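You operate a simulated robot arm through the tools that you are given. There is no shell and no other tool. Be economical: measure what you need, move in short steps, check, and stop when the job is done.

You run a simulated robot arm. Do the job below in one go: nothing can be reset, and whatever is moved stays where it is left.

JOB
Put two scoops from the herb tin in the grey basket and stand it in the kettle.
Fine: grey scoop, full, put back; green lid back on; shut the kettle door.

The check looks at the end state, three seconds after you hand in, the way a careful person would. Anything else that was tipped, shoved, dropped, spilled or broken makes it a failure. Lids that push on must go on centred and level and be pressed home; caps that screw on are set level and turned clockwise until they are tight.

ROBOT AND FRAMES
A 7-joint arm with a two-finger parallel gripper on a trunk, on a base that drives. Base frame: it is fixed to the floor where the robot stands at the start and does not move with it; the origin is under the middle of the robot, x ahead of it, y to its left, z up; the surface under the hand at the start is at about z = 720. Readings come in mm, degrees, newtons and seconds.
With the tool pointing down near the work surface it reaches from about 300 to 720 mm from the robot's upright axis, wherever it stands. Its first joint turns from -166.0 to 166.0 degrees. Places, roughly: green lid (14x13x5 cm) [600, -200, 700]; kettle [-1400, -1000, 1100]; kettle door [-1100, -100, 1100]; red switch [400, -500, 900]; yellow switch [-2100, -800, 900]. Payload 1.57 kg.
Tool frame: the origin (TCP) lies between the finger pads and is the grasp point; the fingertips stand 30 mm ahead of it; z points along the fingers, y is the line along which they close. The gripper opens to 80 mm. The fingers are 17 mm wide and 12 mm thick; the gripper's body (40 by 82 mm) begins 80 mm behind the TCP.
Orientation is that of the tool frame in the base frame, as a unit quaternion [x, y, z, w]. With the fingers straight down and closing along the base's y, the tool's x points along the base's -x, its y along +y and its z along -z.

CONTROLS
- The arm moves only by the tool nudge_tool. Its argument "deltas" is one flat list of numbers, 7 for each row, row after row: the shift along the tool's x, y, z in mm, then the turn, a rotation vector about the tool's x, y, z in degrees, then the gripper command, from -1 (shut) to 1 (fully open), values between in proportion. In form: [tx, ty, tz, ax, ay, az, claw, tx, ty, tz, ax, ay, az, claw, ...]. A call has 1 to 20 rows; each row is the pose to reach, as a shift and turn from the pose commanded when the call began, along the tool's axes at that moment. Each row takes 0.2 s and may step no farther than 50 mm and 8.6 degrees from the row before; otherwise, or with a gripper value out of range, the whole call is refused. A pose out of reach is approached as far as the arm can. The call stops where the force on the tool passes 40 N (or 10 N more than at its start, if that is more) or the arm is blocked; 0.2 s more then pass. The fingers move at their own pace (about 72 mm/s each) and stop on an object; they squeeze with about 23 N. The grip force told is the motor's: it shows also when the fingers shut on nothing. Time passes only in rows, and 0.2 s behind the last, so rows that repeat a pose let the fingers close. It gives the time, the measured TCP pose, the force on the tool (base axes), the opening and the grip force at its end, in the units of the frame above (readings bear some noise), with the torque about the TCP (base axes, N m) and any sound that the robot's microphone picked up.
- Cameras (640 x 400 px; columns grow to the right, rows downward): "scene" is now at [-76, 72.2, 1389.7]; the picture's right is [-1.00, -0.07, 0.00], its down [-0.06, 0.85, -0.52] and it looks along [0.04, -0.52, -0.85] (base axes); focal length 214 px, centre (320, 200). "wrist" rides on the gripper at [72, -7, -122] in the tool frame; the picture's right is [0.09, 1.00, 0.00], its down [-0.84, 0.08, -0.54] and it looks along [-0.54, 0.05, 0.84] (tool axes); focal length 238 px, centre (320, 200). There is no depth. A picture from a camera that has moved, and an enlarged one, comes with that camera's place and axes in the base frame and with its lens.
- grab_frame(camera): a new picture of that camera. No time passes.
- move_column(by): slides the trunk up (or, below 0, down) by that many mm; the arm and the scene camera ride with it, the base frame stays. It gives what a move gives, with no picture.
- roll_base(legs): drives the robot by 1 to 6 legs, each [ahead, left, turn to the left] in mm, mm and degrees, along the robot's own axes; the way and the turn of a leg run together, so that a leg with both is an arc; at most 1500 mm and 180 degrees a leg. The arm and the cameras ride along, it lands a little off, and it stops where it bumps. It gives what a move gives.
- head_to(pan, tilt): turns the head with the scene camera to pan (to the left, within 86 degrees either way) and tilt (down, from -29 to 69), counted from straight ahead of the robot. It gives what a move gives.
- enlarge(camera, box): a new picture of the part [left, top, right, bottom] of that camera's present view, enlarged. No time passes.
- hand_in(): hands the job in; it is judged then, once.

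Work in short steps. Places have to be worked out from the pictures, the camera data and where the tool is seen: move nearer, look again, correct. Check each grasp and each placing, and mend what went wrong. You have 120 turns and 98 pictures in all, those below and enlarged ones among them. Open the gripper and draw the arm clear of the work before you hand the job in, unless the task says otherwise; then end with one line.

The tools are called after "Call:" by a JSON object that holds its "fn" and its "kwargs". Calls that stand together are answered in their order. nudge_tool: Moves the arm, as the interface text tells. Its arguments: {"type":"object","properties":{"deltas":{"type":"array","items":{"type":"number"}}},"required":["deltas"]} The other tools are called the same way: move_column (by) slides the trunk up or down; roll_base (legs) drives the base; head_to (pan, tilt) turns the head that bears the scene camera; grab_frame (camera) takes a picture; enlarge (camera, box) takes an enlarged picture of a part of a camera's view; hand_in () hands the job in.

At the start:

```text
time: 0.0
ee_pos: [357.4, -193.3, 1234.1]
orientation: [0.001, 1.0, -0.001, 0.0]
ft_force: [0.4, -0.3, -0.6]
ft_torque: [0.01, 0.01, 0.01]
gripper_width: 79.9
grasp_force: 0.1
trunk travel left (down, up): [-225.0, 255.0]
robot x, y, heading: [0.9, 1.2, -0.2]
head pan, tilt: [-85.9, 58.7]
```

scene: 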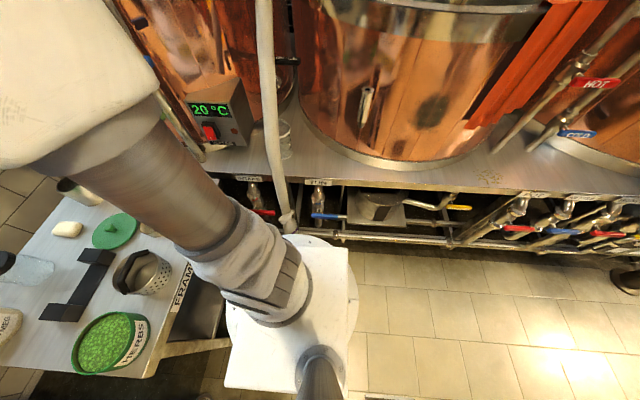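
wrist: 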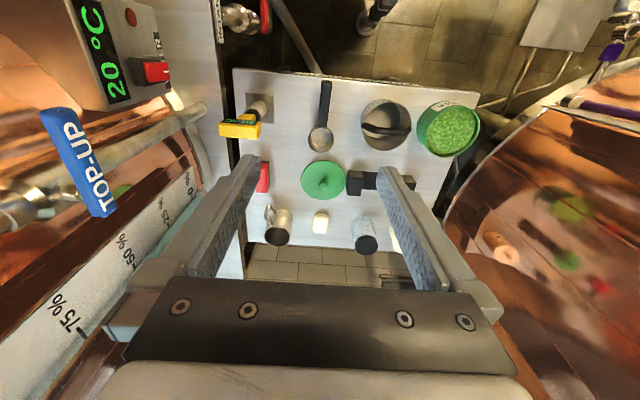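

I start by looking closely at the table from the wrist camera and by turning the head ahead toward the table.

Call:
{"fn": "enlarge", "kwargs": {"camera": "wrist", "box": [210, 60, 490, 260]}}

Call:
{"fn": "head_to", "kwargs": {"pan": -20, "tilt": 45}}

Call:
{"fn": "grab_frame", "kwargs": {"camera": "scene"}}

```text
2.00 times, centred on (350, 160) of wrist
camera zoom: at [287.2, -199.9, 1355.7], right [-0.09, 1.0, 0.0], down [0.84, 0.08, 0.54], along [0.54, 0.05, -0.84], focal length 477 px, centre (260, 280)
```

zoom: 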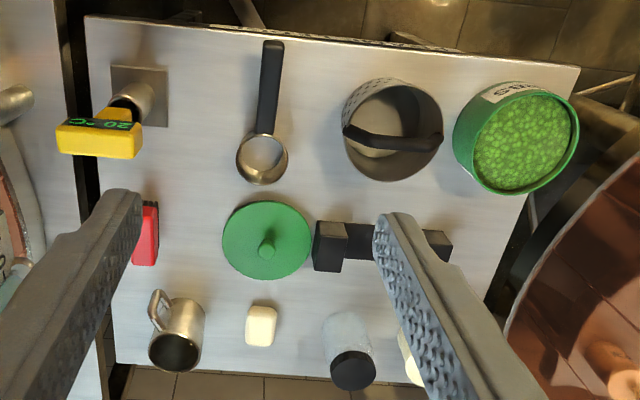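

```text
time: 1.4
ee_pos: [359.0, -193.0, 1234.0]
orientation: [0.0, 1.0, -0.001, 0.0]
ft_force: [0.7, 1.0, -1.1]
ft_torque: [-0.01, 0.0, 0.01]
gripper_width: 80.1
grasp_force: 0.1
trunk travel left (down, up): [-225.0, 255.0]
robot x, y, heading: [-0.4, 2.5, -0.2]
head pan, tilt: [-20.0, 45.0]
```

```text
94 pictures are left
camera scene: at [-4.4, 112.2, 1407.7], right [-0.34, -0.94, 0.0], down [-0.66, 0.24, -0.71], along [0.66, -0.24, -0.71], focal length 214 px, centre (320, 200)
```

scene: 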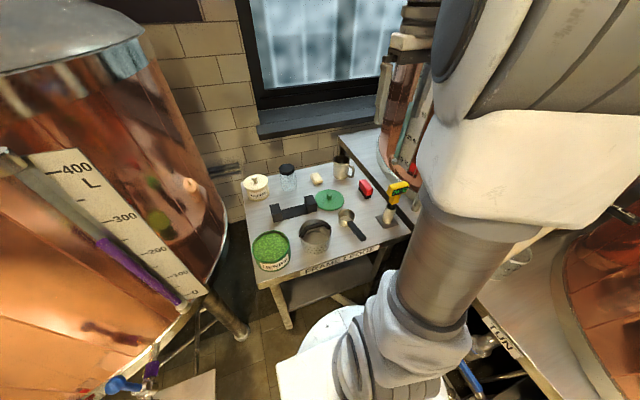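

The table holds herb tin, basket (black bail), scoop and lid. Now I look around for the kettle before touching anything.

Call:
{"fn": "head_to", "kwargs": {"pan": -86, "tilt": 10}}

Call:
{"fn": "grab_frame", "kwargs": {"camera": "scene"}}

Call:
{"fn": "head_to", "kwargs": {"pan": 86, "tilt": 10}}

Call:
{"fn": "grab_frame", "kwargs": {"camera": "scene"}}

```text
time: 2.7
ee_pos: [359.8, -192.8, 1234.0]
orientation: [0.0, 1.0, -0.001, 0.0]
ft_force: [0.4, 0.3, 0.4]
ft_torque: [-0.01, 0.01, 0.01]
gripper_width: 80.0
grasp_force: 0.1
trunk travel left (down, up): [-225.0, 255.0]
robot x, y, heading: [-3.8, 3.4, 0.0]
head pan, tilt: [-85.9, 10.0]
```

```text
93 pictures are left
camera scene: at [-74.2, 47.4, 1462.7], right [-1.0, -0.07, 0.0], down [-0.01, 0.17, -0.98], along [0.07, -0.98, -0.17], focal length 214 px, centre (320, 200)
```

scene: 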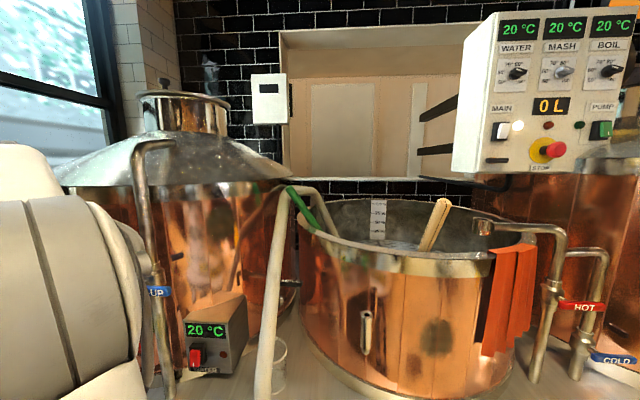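

```text
time: 5.3
ee_pos: [358.4, -193.7, 1234.2]
orientation: [0.0, 1.0, -0.001, 0.0]
ft_force: [-0.2, -0.3, -0.5]
ft_torque: [-0.02, -0.01, 0.03]
gripper_width: 80.0
grasp_force: 0.1
trunk travel left (down, up): [-225.0, 255.0]
robot x, y, heading: [-1.2, 0.0, 0.2]
head pan, tilt: [85.9, 10.0]
```

```text
92 pictures are left
camera scene: at [-74.2, 232.8, 1462.7], right [1.0, -0.07, 0.0], down [-0.01, -0.17, -0.98], along [0.07, 0.98, -0.17], focal length 214 px, centre (320, 200)
```

scene: 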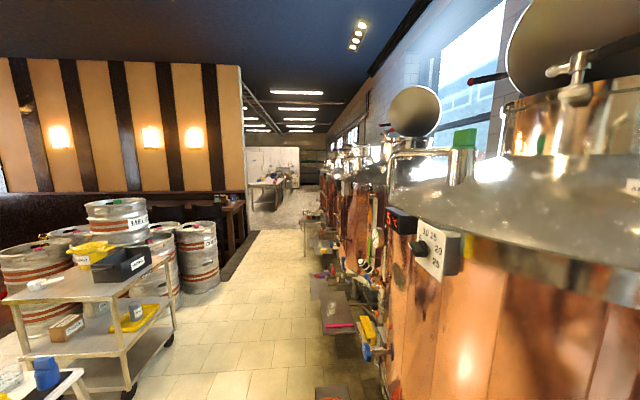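

The boil kettle lies behind me; I will look at it when driving. Now a closer look at the table objects.

Call:
{"fn": "head_to", "kwargs": {"pan": -15, "tilt": 50}}

Call:
{"fn": "enlarge", "kwargs": {"camera": "scene", "box": [210, 110, 410, 235]}}

```text
time: 7.1
ee_pos: [358.4, -193.6, 1232.9]
orientation: [-0.001, 1.0, -0.001, 0.0]
ft_force: [-0.1, 0.3, -0.2]
ft_torque: [0.02, -0.02, 0.0]
gripper_width: 80.0
grasp_force: 0.0
trunk travel left (down, up): [-225.0, 255.0]
robot x, y, heading: [1.6, -1.4, 0.2]
head pan, tilt: [-15.0, 50.0]
```

```text
3.20 times, centred on (310, 172) of scene
camera zoom: at [-6.4, 120.2, 1400.8], right [-0.26, -0.97, 0.0], down [-0.74, 0.2, -0.64], along [0.62, -0.17, -0.77], focal length 686 px, centre (352, 288)
```

zoom: 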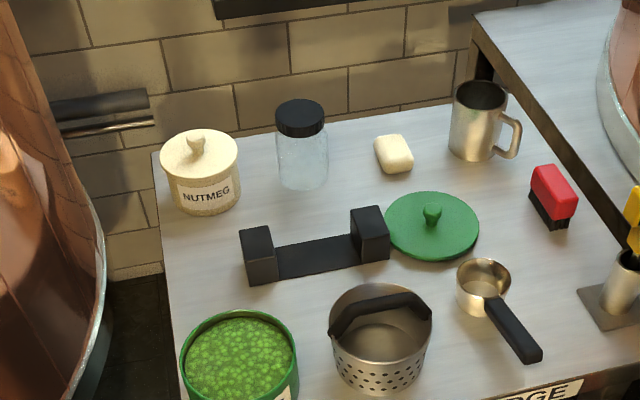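

Estimates: scoop bowl (491,-177), handle rising toward me from x≈459 z≈748 to x≈352 z≈780; herb tin rim (428,126,786); basket rim (428,-32,~795) with upright bail; lid (619,-159). I descend above the scoop handle and look.

Call:
{"fn": "nudge_tool", "kwargs": {"deltas": [-10, 4, 45, 0, 0, 0, 1, -20, 8, 90, 0, 0, 0, 1, -30, 12, 135, 0, 0, 0, 1, -40, 15, 180, 0, 0, 0, 1, -47, 15, 228, 0, 0, 0, 1, -47, 15, 276, 0, 0, 0, 1, -47, 15, 320, 0, 0, 0, 1]}}

Call:
{"fn": "grab_frame", "kwargs": {"camera": "wrist"}}

Call:
{"fn": "grab_frame", "kwargs": {"camera": "scene"}}

```text
time: 8.7
ee_pos: [406.8, -178.9, 913.2]
orientation: [0.0, 1.0, -0.002, 0.001]
ft_force: [-0.5, 0.6, -0.2]
ft_torque: [0.03, 0.0, -0.03]
gripper_width: 80.0
grasp_force: 0.1
trunk travel left (down, up): [-225.0, 255.0]
robot x, y, heading: [-0.2, -3.8, 0.2]
head pan, tilt: [-15.0, 50.0]
```

```text
90 pictures are left
camera wrist: at [336.3, -184.6, 1035.4], right [-0.09, 1.0, 0.0], down [0.84, 0.08, 0.54], along [0.54, 0.05, -0.84], focal length 238 px, centre (320, 200)
```

wrist: 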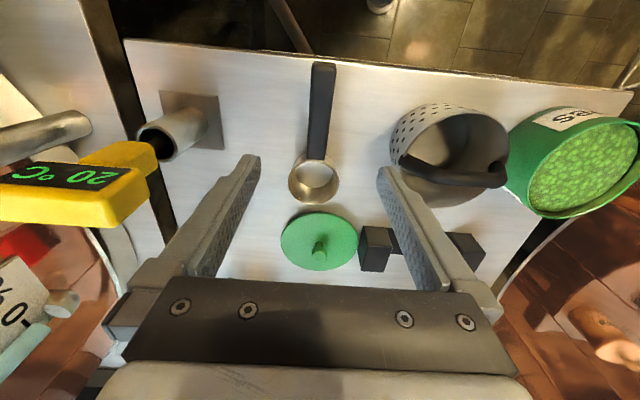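

```text
89 pictures are left
camera scene: at [-6.6, 120.2, 1400.9], right [-0.26, -0.97, 0.0], down [-0.74, 0.2, -0.64], along [0.62, -0.17, -0.77], focal length 214 px, centre (320, 200)
```

scene: 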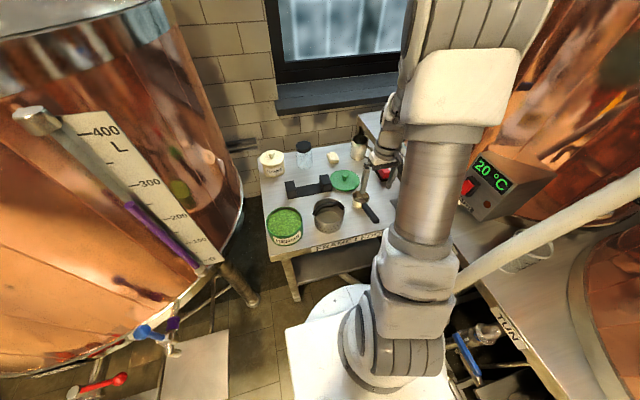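

Scoop handle confirmed along x at y≈-179. I lower to x≈400, z≈766 and close on the handle.

Call:
{"fn": "nudge_tool", "kwargs": {"deltas": [6, -0.5, 45, 0, 0, 0, 0.5, 6, -0.5, 90, 0, 0, 0, 0.5, 6, -0.5, 130, 0, 0, 0, 0.5, 6, -0.5, 147, 0, 0, 0, 0.5, 6, -0.5, 147, 0, 0, 0, -1, 6, -0.5, 147, 0, 0, 0, -1, 6, -0.5, 147, 0, 0, 0, -1]}}

Call:
{"fn": "grab_frame", "kwargs": {"camera": "wrist"}}

```text
time: 10.3
ee_pos: [400.8, -179.1, 765.9]
orientation: [0.0, 1.0, 0.0, -0.001]
ft_force: [-0.2, 0.3, 0.4]
ft_torque: [-0.01, 0.08, 0.0]
gripper_width: 23.7
grasp_force: 23.1
trunk travel left (down, up): [-225.0, 255.0]
robot x, y, heading: [-2.8, 1.4, 0.1]
head pan, tilt: [-15.0, 50.0]
```

```text
88 pictures are left
camera wrist: at [329.2, -186.2, 888.4], right [-0.09, 1.0, 0.0], down [0.84, 0.08, 0.54], along [0.54, 0.05, -0.84], focal length 238 px, centre (320, 200)
```

wrist: 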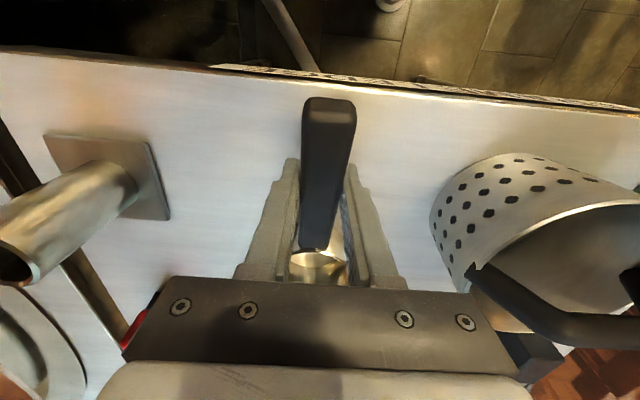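

Handle gripped at 23.7 mm (home pose TCP 401,-179,766). Lift straight up and check how it hangs.

Call:
{"fn": "nudge_tool", "kwargs": {"deltas": [0, 0, -20, 0, 0, 0, -1, 0, 0, -60, 0, 0, 0, -1, 0, 0, -105, 0, 0, 0, -1, 0, 0, -150, 0, 0, 0, -1, 0, 0, -195, 0, 0, 0, -1, 0, 0, -240, 0, 0, 0, -1]}}

Call:
{"fn": "enlarge", "kwargs": {"camera": "scene", "box": [260, 80, 460, 240]}}

```text
time: 11.7
ee_pos: [399.9, -180.6, 1007.5]
orientation: [0.0, 1.0, -0.001, -0.001]
ft_force: [0.6, -0.6, -0.6]
ft_torque: [0.0, 0.12, 0.03]
gripper_width: 23.9
grasp_force: 23.0
trunk travel left (down, up): [-225.0, 255.0]
robot x, y, heading: [2.3, -0.5, 0.2]
head pan, tilt: [-15.0, 50.0]
```

```text
2.50 times, centred on (360, 160) of scene
camera zoom: at [-6.2, 120.1, 1400.8], right [-0.26, -0.97, 0.0], down [-0.74, 0.2, -0.64], along [0.62, -0.17, -0.77], focal length 536 px, centre (220, 300)
```

zoom: 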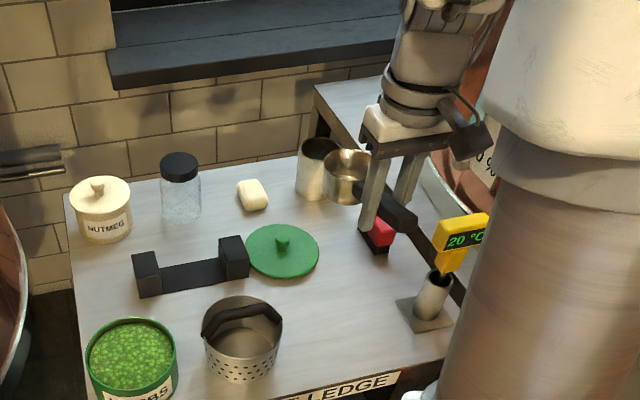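

Scoop hangs firmly level. I yaw it in the air in steps so the bowl ends up pointing back toward the robot.

Call:
{"fn": "nudge_tool", "kwargs": {"deltas": [-5, 10, 0, 0, 0, -8.5, -1, -10, 20, 0, 0, 0, -17, -1, -15, 30, 0, 0, 0, -25.5, -1, -20, 40, 0, 0, 0, -34, -1, -25, 50, 0, 0, 0, -42.5, -1, -30, 60, 0, 0, 0, -51, -1, -35, 70, 0, 0, 0, -59.5, -1, -40, 80, 0, 0, 0, -68, -1, -45, 90, 0, 0, 0, -76.5, -1, -50, 100, 0, 0, 0, -85, -1, -55, 110, 0, 0, 0, -93.5, -1, -60, 120, 0, 0, 0, -102, -1, -65, 130, 0, 0, 0, -110.5, -1, -70, 140, 0, 0, 0, -119, -1, -75, 150, 0, 0, 0, -127.5, -1, -80, 160, 0, 0, 0, -136, -1, -85, 170, 0, 0, 0, -144.5, -1, -90, 180, 0, 0, 0, -153, -1]}}

```text
time: 15.5
ee_pos: [489.9, 0.2, 1007.1]
orientation: [0.973, -0.233, 0.0, 0.001]
ft_force: [1.3, 0.5, -0.5]
ft_torque: [-0.04, -0.08, 0.02]
gripper_width: 23.7
grasp_force: 23.2
trunk travel left (down, up): [-225.0, 255.0]
robot x, y, heading: [3.3, 4.1, -0.1]
head pan, tilt: [-15.0, 50.0]
```

Yaw works. I finish the yaw (27° more) and dry-test the nose-down pitch needed for pouring, high above the table.

Call:
{"fn": "nudge_tool", "kwargs": {"deltas": [0, 0, 0, 0, 0, -8, -1, 0, 0, 0, 0, 0, -16, -1, 0, 0, 0, 0, 0, -24, -1, 0, 0, 0, 0, 0, -27, -1, 0, 0, 0, 0, 0, -27, -1]}}

Call:
{"fn": "nudge_tool", "kwargs": {"deltas": [0, 0, 0, 0, 8.5, 0, -1, 0, 0, 0, 0, 17, 0, -1, 0, 0, 0, 0, 25.5, 0, -1, 0, 0, 0, 0, 34, 0, -1, 0, 0, 0, 0, 42.5, 0, -1, 0, 0, 0, 0, 51, 0, -1, 0, 0, 0, 0, 59.5, 0, -1, 0, 0, 0, 0, 68, 0, -1, 0, 0, 0, 0, 76.5, 0, -1, 0, 0, 0, 0, 85, 0, -1, 0, 0, 0, 0, 93.5, 0, -1, 0, 0, 0, 0, 102, 0, -1, 0, 0, 0, 0, 110, 0, -1, 0, 0, 0, 0, 118, 0, -1, 0, 0, 0, 0, 125, 0, -1]}}

Call:
{"fn": "grab_frame", "kwargs": {"camera": "scene"}}

```text
time: 16.7
ee_pos: [488.9, 1.8, 1005.5]
orientation: [1.0, 0.001, -0.001, 0.001]
ft_force: [0.4, 0.9, -2.2]
ft_torque: [0.02, -0.1, -0.03]
gripper_width: 23.8
grasp_force: 22.7
trunk travel left (down, up): [-225.0, 255.0]
robot x, y, heading: [0.4, 0.8, -0.1]
head pan, tilt: [-15.0, 50.0]
```

```text
time: 19.9
ee_pos: [489.2, -0.1, 1007.0]
orientation: [0.461, 0.001, 0.887, 0.0]
ft_force: [-0.4, 0.5, -0.7]
ft_torque: [0.0, 0.07, 0.02]
gripper_width: 23.8
grasp_force: 23.3
out of reach, approached as far as the arm can: row 6, 9, 10, 11, 12
trunk travel left (down, up): [-225.0, 255.0]
robot x, y, heading: [1.5, -0.2, -0.2]
head pan, tilt: [-15.0, 50.0]
```

```text
86 pictures are left
camera scene: at [-6.4, 120.0, 1400.9], right [-0.26, -0.97, 0.0], down [-0.74, 0.2, -0.64], along [0.62, -0.17, -0.77], focal length 214 px, centre (320, 200)
```

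scene: 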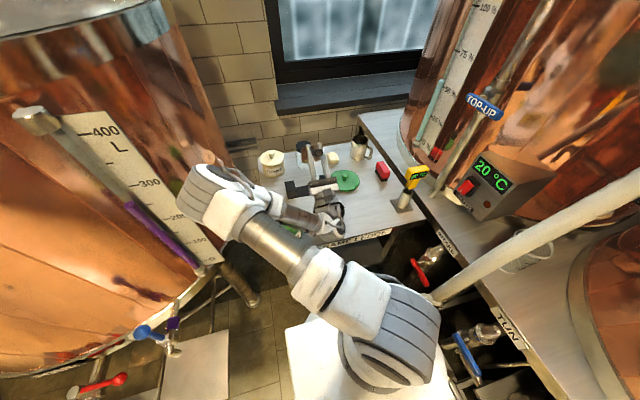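

Pour pitch is possible but the arm is folded too tightly (tool points ahead close to my axis). I undo the pitch, then back the base up 120 mm for more room.

Call:
{"fn": "nudge_tool", "kwargs": {"deltas": [0, 0, 0, 0, -8.5, 0, -1, 0, 0, 0, 0, -17, 0, -1, 0, 0, 0, 0, -25.5, 0, -1, 0, 0, 0, 0, -34, 0, -1, 0, 0, 0, 0, -42.5, 0, -1, 0, 0, 0, 0, -51, 0, -1, 0, 0, 0, 0, -59.5, 0, -1, 0, 0, 0, 0, -68, 0, -1, 0, 0, 0, 0, -76.5, 0, -1, 0, 0, 0, 0, -85, 0, -1, 0, 0, 0, 0, -93.5, 0, -1, 0, 0, 0, 0, -102, 0, -1, 0, 0, 0, 0, -110, 0, -1, 0, 0, 0, 0, -118, 0, -1, 0, 0, 0, 0, -125, 0, -1]}}

Call:
{"fn": "roll_base", "kwargs": {"legs": [[-120, 0, 0]]}}

Call:
{"fn": "grab_frame", "kwargs": {"camera": "scene"}}

```text
time: 23.1
ee_pos: [489.9, 0.1, 1007.7]
orientation: [1.0, 0.0, -0.001, 0.001]
ft_force: [0.2, 0.3, -2.4]
ft_torque: [-0.04, -0.11, 0.03]
gripper_width: 23.5
grasp_force: 23.0
out of reach, approached as far as the arm can: row 3, 4, 5, 6
trunk travel left (down, up): [-225.0, 255.0]
robot x, y, heading: [2.0, -2.8, 0.1]
head pan, tilt: [-15.0, 50.0]
```

```text
time: 24.6
ee_pos: [369.6, 2.2, 1007.4]
orientation: [1.0, 0.0, 0.0, 0.001]
ft_force: [-0.5, 0.0, -1.4]
ft_torque: [0.0, -0.07, 0.01]
gripper_width: 23.6
grasp_force: 23.1
trunk travel left (down, up): [-225.0, 255.0]
robot x, y, heading: [-120.8, -0.2, 0.1]
head pan, tilt: [-15.0, 50.0]
```

```text
85 pictures are left
camera scene: at [-126.5, 120.1, 1400.8], right [-0.26, -0.97, 0.0], down [-0.74, 0.2, -0.64], along [0.62, -0.17, -0.77], focal length 214 px, centre (320, 200)
```

scene: 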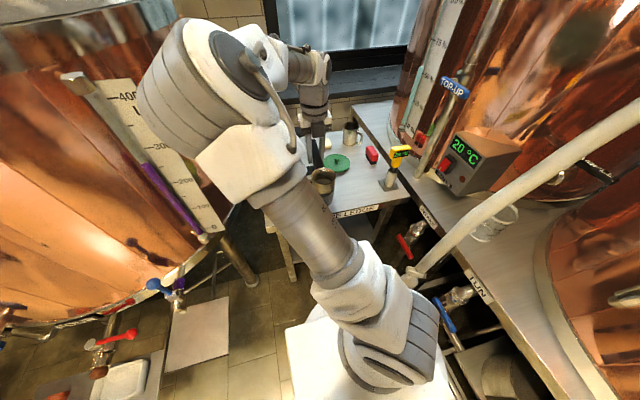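

Base is back 120 mm. Move toward above the herb tin (bowl pointing to me) and look with the wrist camera.

Call:
{"fn": "nudge_tool", "kwargs": {"deltas": [40, -20, 0, 0, 0, 0, -1, 75, -45, 0, 0, 0, 0, -1, 105, -75, 0, 0, 0, 0, -1, 130, -100, 10, 0, 0, 0, -1, 140, -122, 20, 0, 0, 0, -1, 140, -122, 40, 0, 0, 0, -1]}}

Call:
{"fn": "grab_frame", "kwargs": {"camera": "wrist"}}

```text
time: 25.9
ee_pos: [508.4, 122.6, 968.0]
orientation: [1.0, 0.0, 0.0, 0.001]
ft_force: [0.9, 0.0, -0.7]
ft_torque: [-0.01, -0.04, -0.03]
gripper_width: 23.8
grasp_force: 22.8
trunk travel left (down, up): [-225.0, 255.0]
robot x, y, heading: [-119.0, -0.2, 0.0]
head pan, tilt: [-15.0, 50.0]
```

```text
84 pictures are left
camera wrist: at [582.3, 129.9, 1089.0], right [0.09, -1.0, 0.0], down [-0.84, -0.08, 0.54], along [-0.54, -0.05, -0.84], focal length 238 px, centre (320, 200)
```

wrist: 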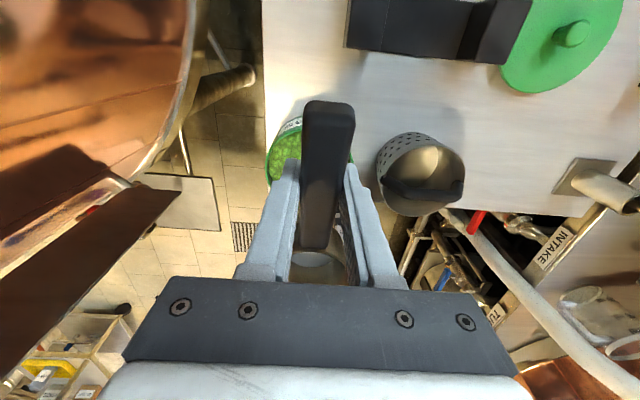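

I enlarge the basket to measure the bail.

Call:
{"fn": "enlarge", "kwargs": {"camera": "wrist", "box": [240, 80, 496, 240]}}

```text
2.50 times, centred on (368, 160) of wrist
camera zoom: at [582.3, 129.9, 1089.0], right [0.09, -1.0, 0.0], down [-0.84, -0.08, 0.54], along [-0.54, -0.05, -0.84], focal length 596 px, centre (200, 300)
```

zoom: 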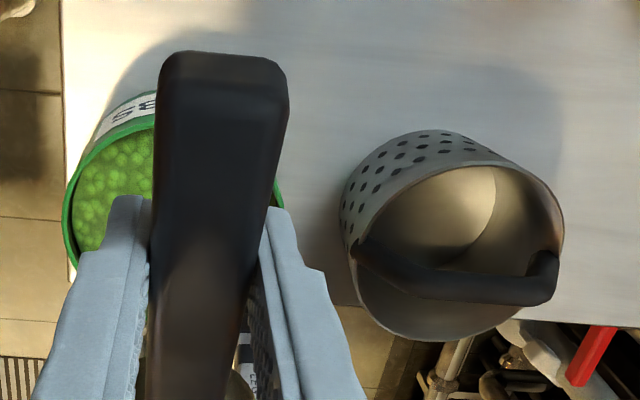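

Basket rim ≈(434,-30,786), bail bar at z≈830. Tin centre ≈(428,126). Now tilt the scoop nose-down 45° above the tin and lower it to just over the herbs.

Call:
{"fn": "nudge_tool", "kwargs": {"deltas": [-4, -1, 0, 0, 8, 0, -1, -8, -2, 0, 0, 16, 0, -1, -12, -3, 0, 0, 24, 0, -1, -16, -3.4, 0, 0, 32, 0, -1, -20, -3.4, 20, 0, 40, 0, -1, -23, -3.4, 45, 0, 45, 0, -1, -23, -3.4, 68, 0, 45, 0, -1, -23, -3.4, 68, 0, 45, 0, -1]}}

Call:
{"fn": "grab_frame", "kwargs": {"camera": "wrist"}}

Call:
{"fn": "grab_frame", "kwargs": {"camera": "scene"}}

```text
time: 27.8
ee_pos: [486.1, 126.1, 899.1]
orientation: [0.924, 0.0, 0.382, 0.002]
ft_force: [-0.1, 0.2, -1.1]
ft_torque: [-0.02, -0.05, -0.01]
gripper_width: 23.9
grasp_force: 22.9
out of reach, approached as far as the arm can: row 6
trunk travel left (down, up): [-225.0, 255.0]
robot x, y, heading: [-120.2, 1.1, 0.1]
head pan, tilt: [-15.0, 50.0]
```

```text
82 pictures are left
camera wrist: at [451.1, 133.2, 1035.8], right [0.07, -1.0, 0.07], down [-0.97, -0.08, -0.21], along [0.21, -0.05, -0.98], focal length 238 px, centre (320, 200)
```

wrist: 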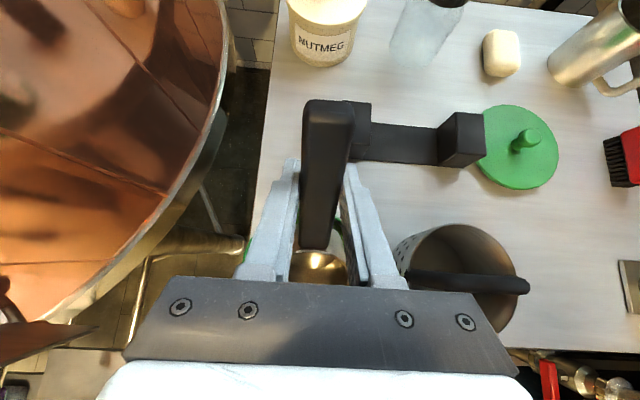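

```text
81 pictures are left
camera scene: at [-126.6, 120.3, 1400.8], right [-0.26, -0.97, 0.0], down [-0.74, 0.2, -0.64], along [0.62, -0.17, -0.77], focal length 214 px, centre (320, 200)
```

scene: 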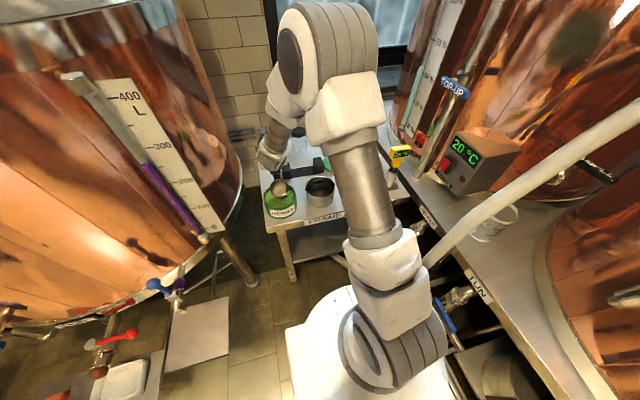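

The scene camera now sees the tin; enlarge to check the bowl relative to it.

Call:
{"fn": "enlarge", "kwargs": {"camera": "scene", "box": [240, 150, 360, 225]}}

```text
5.33 times, centred on (300, 188) of scene
camera zoom: at [-126.6, 120.3, 1400.8], right [-0.26, -0.97, 0.0], down [-0.74, 0.2, -0.64], along [0.62, -0.17, -0.77], focal length 1144 px, centre (427, 267)
```

zoom: 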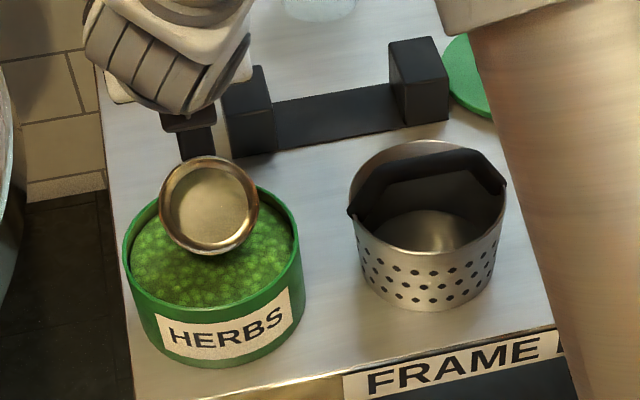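

Bowl is centred over the herbs (bowl ≈70 mm wide). I plunge the nose in and sweep while reducing the tilt.

Call:
{"fn": "nudge_tool", "kwargs": {"deltas": [-8.5, 0, 8.5, 0, 0, 0, -1, -17, 0, 17, 0, 0, 0, -1, -24, 0, 21, 0, 0, 0, -1, -31, 0, 25, 0, 0, 0, -1, -38.9, 0, 30.4, 0, 0, 0, -1, -40.6, 0, 38.5, 0, -5, 0, -1, -42.4, 0, 46.7, 0, -10, 0, -1, -44.4, 0, 54.6, 0, -15, 0, -1, -46.4, 0, 62.5, 0, -20, 0, -1]}}

Call:
{"fn": "enlarge", "kwargs": {"camera": "scene", "box": [240, 150, 360, 225]}}

```text
time: 29.8
ee_pos: [497.6, 127.8, 822.6]
orientation: [0.976, 0.0, 0.217, 0.0]
ft_force: [-1.2, 0.2, -2.0]
ft_torque: [-0.02, -0.08, -0.01]
gripper_width: 23.8
grasp_force: 23.3
trunk travel left (down, up): [-225.0, 255.0]
robot x, y, heading: [-119.9, 1.7, 0.2]
head pan, tilt: [-15.0, 50.0]
```

```text
5.33 times, centred on (300, 188) of scene
camera zoom: at [-126.8, 120.5, 1400.8], right [-0.26, -0.97, 0.0], down [-0.74, 0.2, -0.64], along [0.62, -0.17, -0.77], focal length 1144 px, centre (427, 267)
```

zoom: 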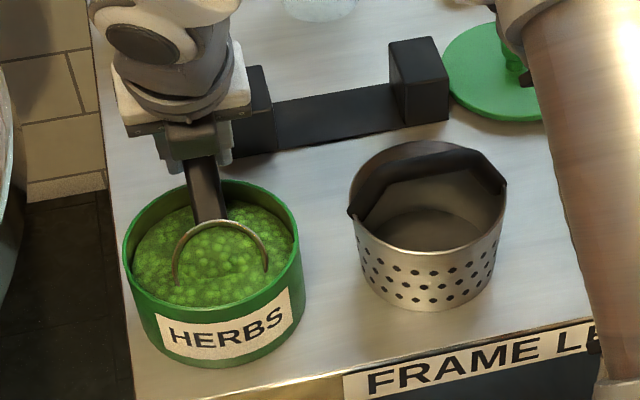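

Bowl is buried in herbs with little force. Now level it out and lift slowly.

Call:
{"fn": "nudge_tool", "kwargs": {"deltas": [0.7, 0, 7.2, 0, -5, 0, -1, 1.4, 0, 14.5, 0, -10, 0, -1, 5, 0, 10, 0, -15, 0, -1, 9.2, 0, 4.9, 0, -20, 0, -1, 15, 0, -7, 0, -22, 0, -1, 21.7, 0, -19.6, 0, -24, 0, -1, 28, 0, -33, 0, -25, 0, -1, 35.3, 0, -46.4, 0, -25, 0, -1, 35.3, 0, -46.4, 0, -25, 0, -1]}}

Call:
{"fn": "enlarge", "kwargs": {"camera": "scene", "box": [240, 150, 360, 225]}}

```text
time: 31.8
ee_pos: [509.1, 127.0, 878.7]
orientation: [1.0, 0.0, 0.0, 0.001]
ft_force: [0.0, 0.3, -0.8]
ft_torque: [0.02, -0.1, 0.0]
gripper_width: 24.0
grasp_force: 23.1
trunk travel left (down, up): [-225.0, 255.0]
robot x, y, heading: [-119.6, 2.0, -0.1]
head pan, tilt: [-15.0, 50.0]
```

```text
5.33 times, centred on (300, 188) of scene
camera zoom: at [-126.6, 120.1, 1400.8], right [-0.26, -0.97, 0.0], down [-0.74, 0.2, -0.64], along [0.62, -0.17, -0.77], focal length 1144 px, centre (427, 267)
```

zoom: 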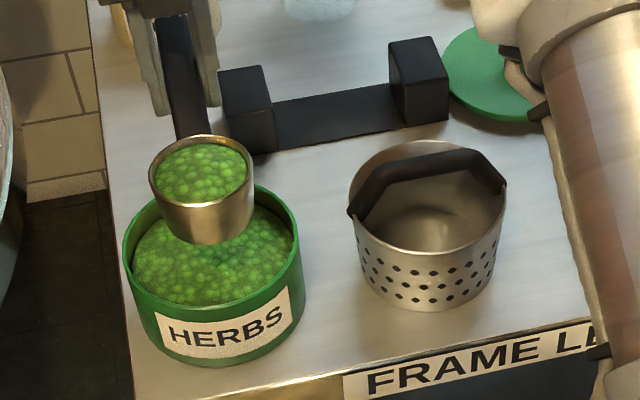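

The scoop looks full; a closer look at the fill level.

Call:
{"fn": "enlarge", "kwargs": {"camera": "scene", "box": [260, 170, 300, 195]}}

```text
16.00 times, centred on (280, 182) of scene
camera zoom: at [-126.6, 120.1, 1400.8], right [-0.26, -0.97, 0.0], down [-0.74, 0.2, -0.64], along [0.62, -0.17, -0.77], focal length 3432 px, centre (960, 480)
```

zoom: 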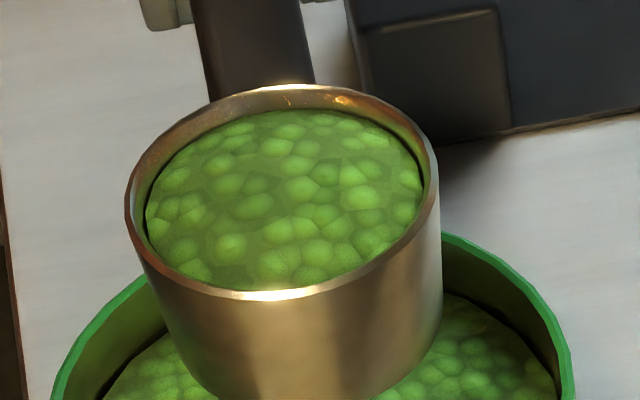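

Slightly low at the handle side; I make a second, longer sweep through the herbs to top it up.

Call:
{"fn": "nudge_tool", "kwargs": {"deltas": [-4, 0, 10, 0, 8, 0, -1, -8, 0, 20, 0, 16, 0, -1, -8, 0, 30, 0, 24, 0, -1, -4, 0, 37, 0, 30, 0, -1, -4, 0, 50, 0, 30, 0, -1, -16, 0, 50, 0, 30, 0, -1, -31, 0, 50, 0, 30, 0, -1, -25, 0, 47, 0, 22, 0, -1, -19, 0, 37, 0, 14, 0, -1, -14, 0, 17, 0, 6, 0, -1, -9, 0, -6, 0, 0, 0, -1, -5, 0, -6, 0, 0, 0, -1]}}

Call:
{"fn": "enlarge", "kwargs": {"camera": "scene", "box": [250, 165, 314, 205]}}

```text
time: 34.4
ee_pos: [504.7, 125.9, 885.7]
orientation: [1.0, 0.0, -0.001, 0.0]
ft_force: [0.3, -0.4, -2.2]
ft_torque: [-0.05, -0.08, 0.02]
gripper_width: 23.7
grasp_force: 23.2
trunk travel left (down, up): [-225.0, 255.0]
robot x, y, heading: [-122.3, -0.9, 0.1]
head pan, tilt: [-15.0, 50.0]
```

```text
10.00 times, centred on (282, 185) of scene
camera zoom: at [-126.6, 120.1, 1400.8], right [-0.26, -0.97, 0.0], down [-0.74, 0.2, -0.64], along [0.62, -0.17, -0.77], focal length 2145 px, centre (700, 350)
```

zoom: 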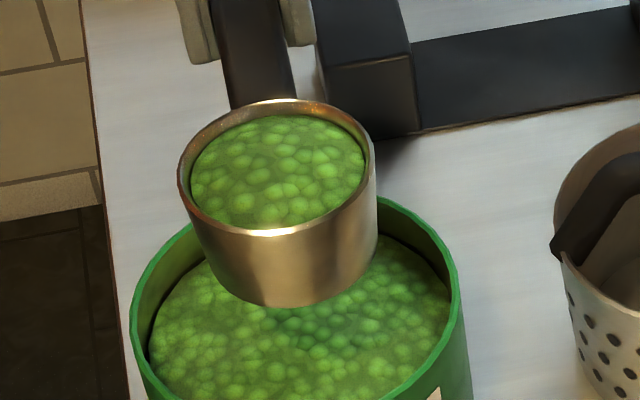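

Same level again: that is a full, level scoop. Lift clear, and back the base another 80 mm so the pouring pitch has room.

Call:
{"fn": "nudge_tool", "kwargs": {"deltas": [0, 0, -20, 0, 0, 0, -1, 0, 0, -40, 0, 0, 0, -1, 0, 0, -60, 0, 0, 0, -1, 0, 15, -64, 0, 0, 0, -1, 0, 35, -64, 0, 0, 0, -1, 0, 60, -64, 0, 0, 0, -1, 0, 85, -64, 0, 0, 0, -1, 0, 110, -64, 0, 0, 0, -1, 0, 135, -64, 0, 0, 0, -1, 0, 150, -64, 0, 0, 0, -1, 0, 157, -64, 0, 0, 0, -1]}}

Call:
{"fn": "roll_base", "kwargs": {"legs": [[-80, 0, 0]]}}

Call:
{"fn": "nudge_tool", "kwargs": {"deltas": [20, 0, 0, 0, 0, 0, -1, 45, 0, 0, 0, 0, 0, -1, 70, 0, 0, 0, 0, 0, -1, 85, 0, 0, 0, 0, 0, -1]}}

Call:
{"fn": "grab_frame", "kwargs": {"camera": "scene"}}

```text
time: 36.8
ee_pos: [505.8, -30.5, 948.8]
orientation: [1.0, 0.001, 0.0, 0.001]
ft_force: [0.1, -0.4, -0.4]
ft_torque: [0.03, -0.11, -0.01]
gripper_width: 23.8
grasp_force: 23.0
trunk travel left (down, up): [-225.0, 255.0]
robot x, y, heading: [-119.0, 0.1, -0.0]
head pan, tilt: [-15.0, 50.0]
```

```text
time: 37.9
ee_pos: [424.8, -31.5, 949.6]
orientation: [1.0, 0.0, -0.001, 0.0]
ft_force: [0.0, -0.4, -1.6]
ft_torque: [0.0, -0.09, -0.01]
gripper_width: 23.8
grasp_force: 22.8
trunk travel left (down, up): [-225.0, 255.0]
robot x, y, heading: [-197.6, 5.7, -0.1]
head pan, tilt: [-15.0, 50.0]
```

```text
time: 38.9
ee_pos: [506.5, -20.9, 952.8]
orientation: [1.0, 0.019, 0.006, 0.004]
ft_force: [-0.1, 0.4, -0.4]
ft_torque: [0.0, -0.09, -0.01]
gripper_width: 23.7
grasp_force: 22.6
out of reach, approached as far as the arm can: row 4
trunk travel left (down, up): [-225.0, 255.0]
robot x, y, heading: [-200.6, 3.0, -0.1]
head pan, tilt: [-15.0, 50.0]
```

```text
75 pictures are left
camera scene: at [-206.3, 120.0, 1400.9], right [-0.26, -0.97, 0.0], down [-0.74, 0.2, -0.64], along [0.62, -0.17, -0.77], focal length 214 px, centre (320, 200)
```

scene: 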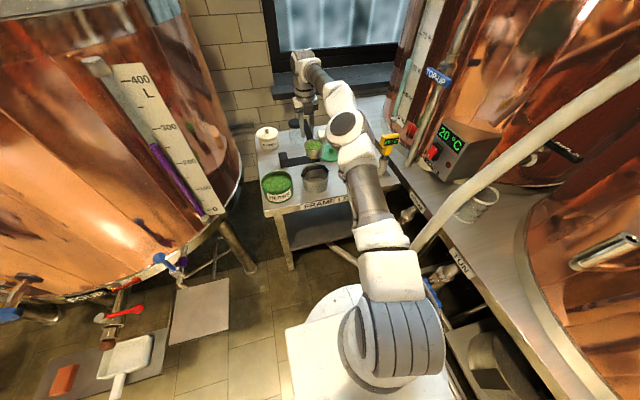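

The arm is nearly straight here, as expected; tilting shortens the needed reach. I tilt only to 15° first and check the pose.

Call:
{"fn": "nudge_tool", "kwargs": {"deltas": [-6, 0, -2, 0, 5, 0, -1, -12, 0, -4, 0, 10, 0, -1, -12, 0, -6, 0, 15, 0, -1, -12, 0, -6, 0, 15, 0, -1]}}

Call:
{"fn": "enlarge", "kwargs": {"camera": "scene", "box": [250, 125, 362, 195]}}

```text
time: 39.9
ee_pos: [497.7, -31.9, 954.8]
orientation: [0.991, 0.0, 0.13, 0.0]
ft_force: [0.4, -0.3, -2.6]
ft_torque: [-0.03, -0.1, 0.03]
gripper_width: 23.6
grasp_force: 22.9
trunk travel left (down, up): [-225.0, 255.0]
robot x, y, heading: [-199.8, -1.6, 0.0]
head pan, tilt: [-15.0, 50.0]
```

```text
5.71 times, centred on (306, 160) of scene
camera zoom: at [-206.3, 120.1, 1400.8], right [-0.26, -0.97, 0.0], down [-0.74, 0.2, -0.64], along [0.62, -0.17, -0.77], focal length 1226 px, centre (400, 429)
```

zoom: 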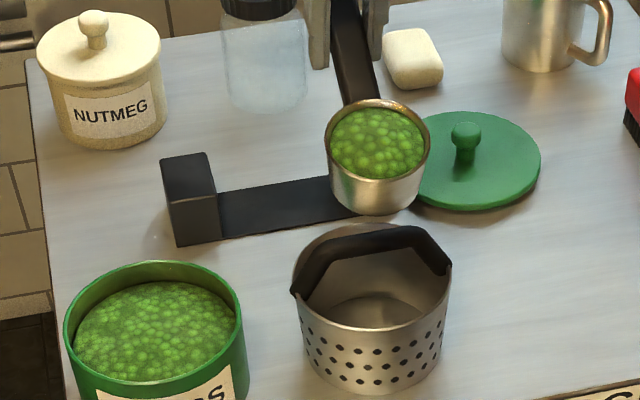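

The lip is about 12 mm too far to +y relative to the basket, so I shift −y by 10 and tilt to 45° while keeping the lip over the near half of the basket.

Call:
{"fn": "nudge_tool", "kwargs": {"deltas": [4, 5, 3, 0, 2, 0, -1, 8.75, 10, 6, 0, 5, 0, -1, 16.9, 10, 10.2, 0, 10, 0, -1, 12.2, 10, 0.7, 0, 17, 0, -1, 3.2, 10, -12.1, 0, 25, 0, -1, -3.5, 10, -18, 0, 30, 0, -1]}}

Call:
{"fn": "enlarge", "kwargs": {"camera": "scene", "box": [250, 125, 362, 195]}}

```text
time: 41.3
ee_pos: [487.9, -40.9, 972.3]
orientation: [0.923, 0.0, 0.384, 0.0]
ft_force: [0.5, -1.0, -0.9]
ft_torque: [0.04, -0.06, 0.03]
gripper_width: 23.7
grasp_force: 23.1
trunk travel left (down, up): [-225.0, 255.0]
robot x, y, heading: [-202.4, -1.5, -0.1]
head pan, tilt: [-15.0, 50.0]
```

```text
5.71 times, centred on (306, 160) of scene
camera zoom: at [-206.3, 120.0, 1400.8], right [-0.26, -0.97, 0.0], down [-0.74, 0.2, -0.64], along [0.62, -0.17, -0.77], focal length 1226 px, centre (400, 429)
```

zoom: 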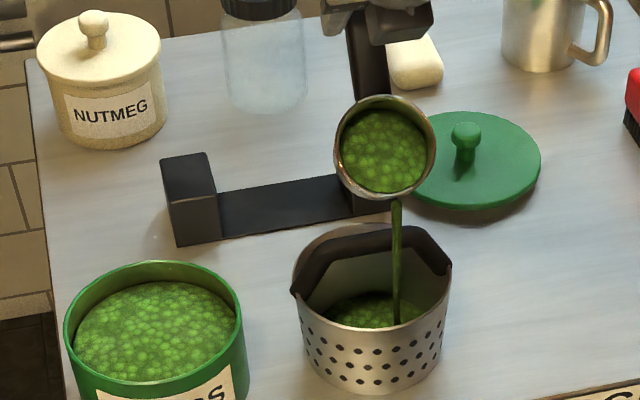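

Herbs stream straight down into the basket. Continue to tip fully, holding the lip above the same spot.

Call:
{"fn": "nudge_tool", "kwargs": {"deltas": [-3.5, -2, -9.2, 0, 5, 0, -1, -7.8, -4, -17.7, 0, 10, 0, -1, -12, -5, -26.2, 0, 15, 0, -1, -19.1, -5, -38.9, 0, 22, 0, -1, -27.6, -5, -51.6, 0, 29, 0, -1, -35.4, -5, -62.2, 0, 35, 0, -1, -45.2, -5, -70.7, 0, 41, 0, -1, -53.7, -5, -79.2, 0, 47, 0, -1, -64.3, -5, -87, 0, 53, 0, -1, -75.6, -5, -92.6, 0, 59, 0, -1, -87, -5, -98.3, 0, 65, 0, -1, -99, -5, -101.8, 0, 71, 0, -1, -111.7, -5, -103.2, 0, 77, 0, -1, -125.1, -5, -105.3, 0, 83, 0, -1, -125.1, -5, -105.3, 0, 83, 0, -1, -125.1, -5, -105.3, 0, 83, 0, -1, -125.1, -5, -105.3, 0, 83, 0, -1]}}

Call:
{"fn": "enlarge", "kwargs": {"camera": "scene", "box": [250, 125, 362, 195]}}

```text
time: 44.9
ee_pos: [326.4, -37.1, 956.9]
orientation: [0.438, 0.0, 0.899, 0.001]
ft_force: [-0.8, 0.1, -1.1]
ft_torque: [0.03, 0.05, -0.05]
gripper_width: 23.7
grasp_force: 23.0
out of reach, approached as far as the arm can: row 1
trunk travel left (down, up): [-225.0, 255.0]
robot x, y, heading: [-199.8, 1.4, 0.1]
head pan, tilt: [-15.0, 50.0]
```

```text
5.71 times, centred on (306, 160) of scene
camera zoom: at [-206.2, 120.1, 1400.8], right [-0.26, -0.97, 0.0], down [-0.74, 0.2, -0.64], along [0.62, -0.17, -0.77], focal length 1226 px, centre (400, 429)
```

zoom: 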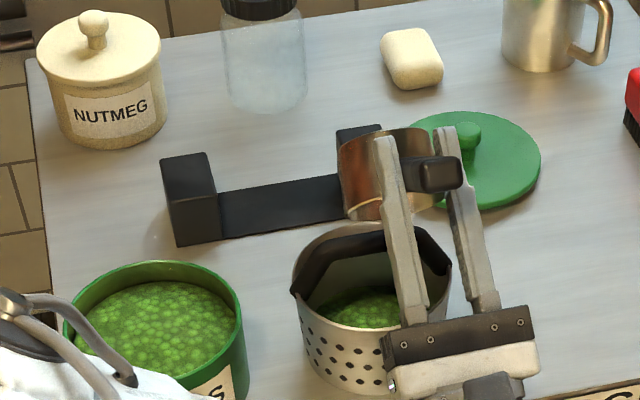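

First scoop is in the basket. Reverse back to level.

Call:
{"fn": "nudge_tool", "kwargs": {"deltas": [0, 0, 17.8, 0, -8, 0, -1, -2.1, 0, 35.2, 0, -16, 0, -1, -6.6, 0, 50.7, 0, -24, 0, -1, -13.3, 0, 65.8, 0, -32, 0, -1, -22.2, 0, 80.4, 0, -40, 0, -1, -31.9, 0, 94.4, 0, -48, 0, -1, -44.7, 0, 105.9, 0, -56, 0, -1, -58.4, 0, 116.9, 0, -64, 0, -1, -71.5, 0, 125.6, 0, -72, 0, -1, -84.1, 0, 133.6, 0, -80, 0, -1, -92.5, 0, 134.6, 0, -88, 0, -1, -95.7, 0, 132.1, 0, -96, 0, -1, -97.6, 0, 128.1, 0, -104, 0, -1, -97.3, 0, 124.5, 0, -112, 0, -1, -95.8, 0, 119.3, 0, -120, 0, -1, -93.5, 0, 114.8, 0, -128, 0, -1, -93.5, 0, 114.8, 0, -128, 0, -1]}}

Call:
{"fn": "enlarge", "kwargs": {"camera": "scene", "box": [250, 125, 362, 195]}}

```text
time: 48.5
ee_pos: [474.8, -36.1, 954.6]
orientation: [1.0, 0.0, -0.001, 0.001]
ft_force: [0.8, -1.0, -0.9]
ft_torque: [-0.03, -0.1, -0.01]
gripper_width: 23.7
grasp_force: 22.8
trunk travel left (down, up): [-225.0, 255.0]
robot x, y, heading: [-197.0, 2.1, -0.1]
head pan, tilt: [-15.0, 50.0]
```

```text
5.71 times, centred on (306, 160) of scene
camera zoom: at [-206.2, 120.0, 1400.8], right [-0.26, -0.97, 0.0], down [-0.74, 0.2, -0.64], along [0.62, -0.17, -0.77], focal length 1226 px, centre (400, 429)
```

zoom: 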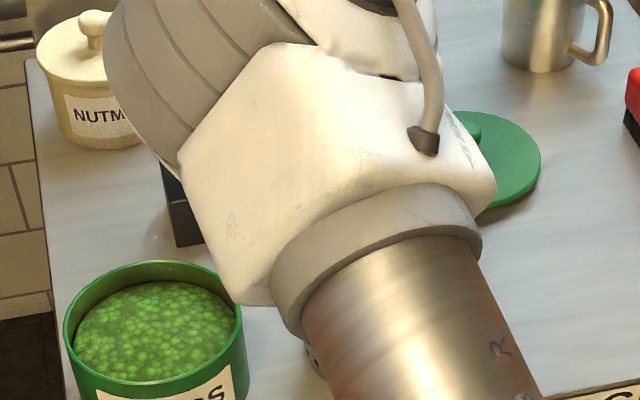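

Base ahead 80 mm again for the second scoop, then position over the tin with 45° tilt as before.

Call:
{"fn": "roll_base", "kwargs": {"legs": [[80, 0, 0]]}}

```text
time: 49.7
ee_pos: [554.5, -35.1, 954.6]
orientation: [1.0, 0.0, 0.0, 0.001]
ft_force: [-0.4, 0.0, -0.1]
ft_torque: [0.02, -0.09, 0.01]
gripper_width: 23.5
grasp_force: 23.4
trunk travel left (down, up): [-225.0, 255.0]
robot x, y, heading: [-121.1, -1.0, 0.1]
head pan, tilt: [-15.0, 50.0]
```

Call:
{"fn": "nudge_tool", "kwargs": {"deltas": [-15, -35, 0, 0, 0, 0, -1, -30, -70, 0, 0, 0, 0, -1, -45, -105, 0, 0, 8, 0, -1, -55, -135, 0, 0, 16, 0, -1, -62, -155, 0, 0, 24, 0, -1, -66, -157, 10, 0, 32, 0, -1, -68, -157, 25, 0, 40, 0, -1, -68, -157, 40, 0, 45, 0, -1, -68, -157, 55, 0, 45, 0, -1, -68, -157, 55, 0, 45, 0, -1]}}

Call:
{"fn": "enlarge", "kwargs": {"camera": "scene", "box": [240, 150, 360, 225]}}

```text
time: 51.9
ee_pos: [487.5, 120.6, 898.8]
orientation: [0.924, 0.0, 0.383, 0.001]
ft_force: [-0.3, 0.1, -1.2]
ft_torque: [0.01, -0.01, -0.04]
gripper_width: 23.4
grasp_force: 23.0
out of reach, approached as far as the arm can: row 8
trunk travel left (down, up): [-225.0, 255.0]
robot x, y, heading: [-124.2, -3.2, 0.4]
head pan, tilt: [-15.0, 50.0]
```

```text
5.33 times, centred on (300, 188) of scene
camera zoom: at [-126.5, 120.4, 1400.8], right [-0.26, -0.97, 0.0], down [-0.74, 0.2, -0.64], along [0.62, -0.17, -0.77], focal length 1144 px, centre (427, 267)
```

zoom: 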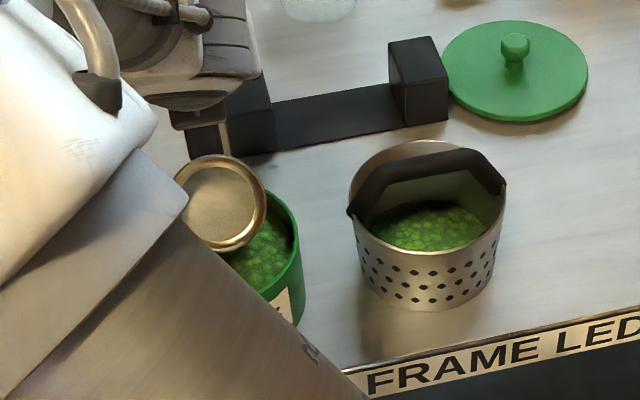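

Basket holds the first scoop, no spills. Repeat the dig.

Call:
{"fn": "nudge_tool", "kwargs": {"deltas": [-8.5, -4, 8.5, 0, 0, 0, -1, -17, -4, 17, 0, 0, 0, -1, -24, -4, 21, 0, 0, 0, -1, -31, -4, 25, 0, 0, 0, -1, -38.9, -4, 30.4, 0, 0, 0, -1, -40.6, -4, 38.5, 0, -5, 0, -1, -42.4, -4, 46.7, 0, -10, 0, -1, -44.4, -4, 54.6, 0, -15, 0, -1, -46.4, -4, 62.5, 0, -20, 0, -1]}}

Call:
{"fn": "nudge_tool", "kwargs": {"deltas": [0.7, 0, 7.2, 0, -5, 0, -1, 1.4, 0, 14.5, 0, -10, 0, -1, 5, 0, 10, 0, -15, 0, -1, 9.2, 0, 4.9, 0, -20, 0, -1, 15, 0, -7, 0, -22, 0, -1, 21.7, 0, -19.6, 0, -24, 0, -1, 28, 0, -33, 0, -25, 0, -1, 35.3, 0, -46.4, 0, -25, 0, -1, 35.3, 0, -46.4, 0, -25, 0, -1]}}

Call:
{"fn": "enlarge", "kwargs": {"camera": "scene", "box": [240, 150, 360, 225]}}

```text
time: 53.9
ee_pos: [497.8, 123.5, 823.1]
orientation: [0.977, 0.0, 0.215, 0.001]
ft_force: [-0.1, 0.3, -1.0]
ft_torque: [-0.01, -0.09, -0.01]
gripper_width: 23.9
grasp_force: 23.4
out of reach, approached as far as the arm can: row 8
trunk travel left (down, up): [-225.0, 255.0]
robot x, y, heading: [-116.3, -0.2, 0.1]
head pan, tilt: [-15.0, 50.0]
```

```text
time: 55.9
ee_pos: [511.1, 125.7, 879.8]
orientation: [1.0, 0.0, 0.001, 0.0]
ft_force: [0.4, -0.3, -2.2]
ft_torque: [0.01, -0.13, 0.01]
gripper_width: 23.8
grasp_force: 23.1
trunk travel left (down, up): [-225.0, 255.0]
robot x, y, heading: [-118.0, 0.3, -0.0]
head pan, tilt: [-15.0, 50.0]
```

```text
5.33 times, centred on (300, 188) of scene
camera zoom: at [-126.6, 120.1, 1400.8], right [-0.26, -0.97, 0.0], down [-0.74, 0.2, -0.64], along [0.62, -0.17, -0.77], focal length 1144 px, centre (427, 267)
```

zoom: 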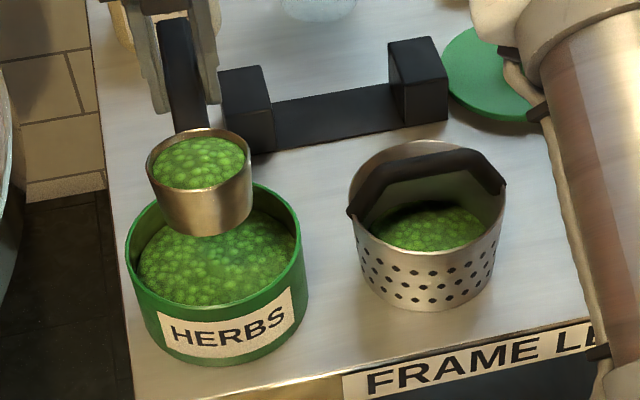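

The tin shifted a few mm at most. Check the second scoop's fill.

Call:
{"fn": "enlarge", "kwargs": {"camera": "scene", "box": [250, 165, 314, 205]}}

```text
10.00 times, centred on (282, 185) of scene
camera zoom: at [-126.6, 120.1, 1400.8], right [-0.26, -0.97, 0.0], down [-0.74, 0.2, -0.64], along [0.62, -0.17, -0.77], focal length 2145 px, centre (700, 350)
```

zoom: 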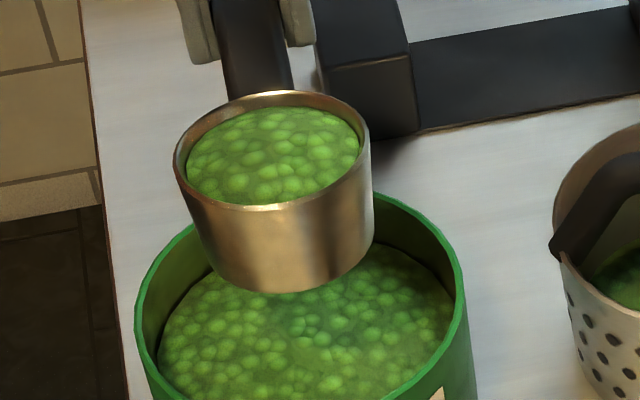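

Full again. Lift, carry over to the basket line, back the base 80 mm as before.

Call:
{"fn": "nudge_tool", "kwargs": {"deltas": [-2, 0, -20, 0, 0, 0, -1, -5, 0, -45, 0, 0, 0, -1, -5, 0, -65, 0, 0, 0, -1, -5, 15, -70, 0, 0, 0, -1, -5, 35, -70, 0, 0, 0, -1, -5, 60, -70, 0, 0, 0, -1, -5, 85, -70, 0, 0, 0, -1, -5, 110, -70, 0, 0, 0, -1, -5, 135, -70, 0, 0, 0, -1, -5, 155, -70, 0, 0, 0, -1, -5, 162, -70, 0, 0, 0, -1]}}

Call:
{"fn": "roll_base", "kwargs": {"legs": [[-80, 0, 0]]}}

Call:
{"fn": "nudge_tool", "kwargs": {"deltas": [15, 0, 0, 0, 0, 0, -1, 35, 0, 0, 0, 0, 0, -1, 55, 0, -2, 0, 5, 0, -1, 65, 0, -4, 0, 10, 0, -1, 72, 0, -6, 0, 15, 0, -1, 72, 0, -6, 0, 15, 0, -1]}}

Call:
{"fn": "enlarge", "kwargs": {"camera": "scene", "box": [250, 125, 362, 195]}}

```text
time: 58.3
ee_pos: [505.8, -37.2, 949.3]
orientation: [1.0, 0.0, -0.001, 0.001]
ft_force: [-0.2, 0.6, -0.5]
ft_torque: [0.0, -0.1, -0.02]
gripper_width: 23.8
grasp_force: 22.5
trunk travel left (down, up): [-225.0, 255.0]
robot x, y, heading: [-121.1, 1.0, 0.2]
head pan, tilt: [-15.0, 50.0]
```

```text
time: 59.5
ee_pos: [426.1, -37.1, 949.6]
orientation: [1.0, 0.0, 0.0, 0.0]
ft_force: [-0.1, 0.0, -2.3]
ft_torque: [-0.02, -0.12, -0.01]
gripper_width: 23.7
grasp_force: 23.0
trunk travel left (down, up): [-225.0, 255.0]
robot x, y, heading: [-200.4, -4.2, -0.0]
head pan, tilt: [-15.0, 50.0]
```

```text
time: 60.9
ee_pos: [498.0, -37.4, 956.2]
orientation: [0.991, 0.0, 0.131, 0.002]
ft_force: [0.0, 0.6, -1.9]
ft_torque: [0.04, -0.06, 0.02]
gripper_width: 23.9
grasp_force: 22.8
trunk travel left (down, up): [-225.0, 255.0]
robot x, y, heading: [-203.2, 0.5, -0.3]
head pan, tilt: [-15.0, 50.0]
```

```text
5.71 times, centred on (306, 160) of scene
camera zoom: at [-206.4, 120.0, 1400.8], right [-0.26, -0.97, 0.0], down [-0.74, 0.2, -0.64], along [0.62, -0.17, -0.77], focal length 1226 px, centre (400, 429)
```

zoom: 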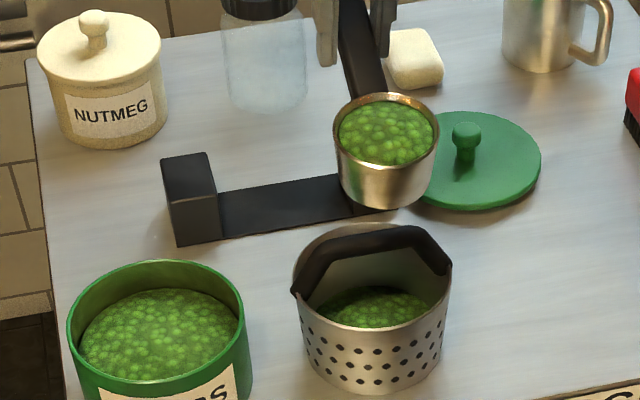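

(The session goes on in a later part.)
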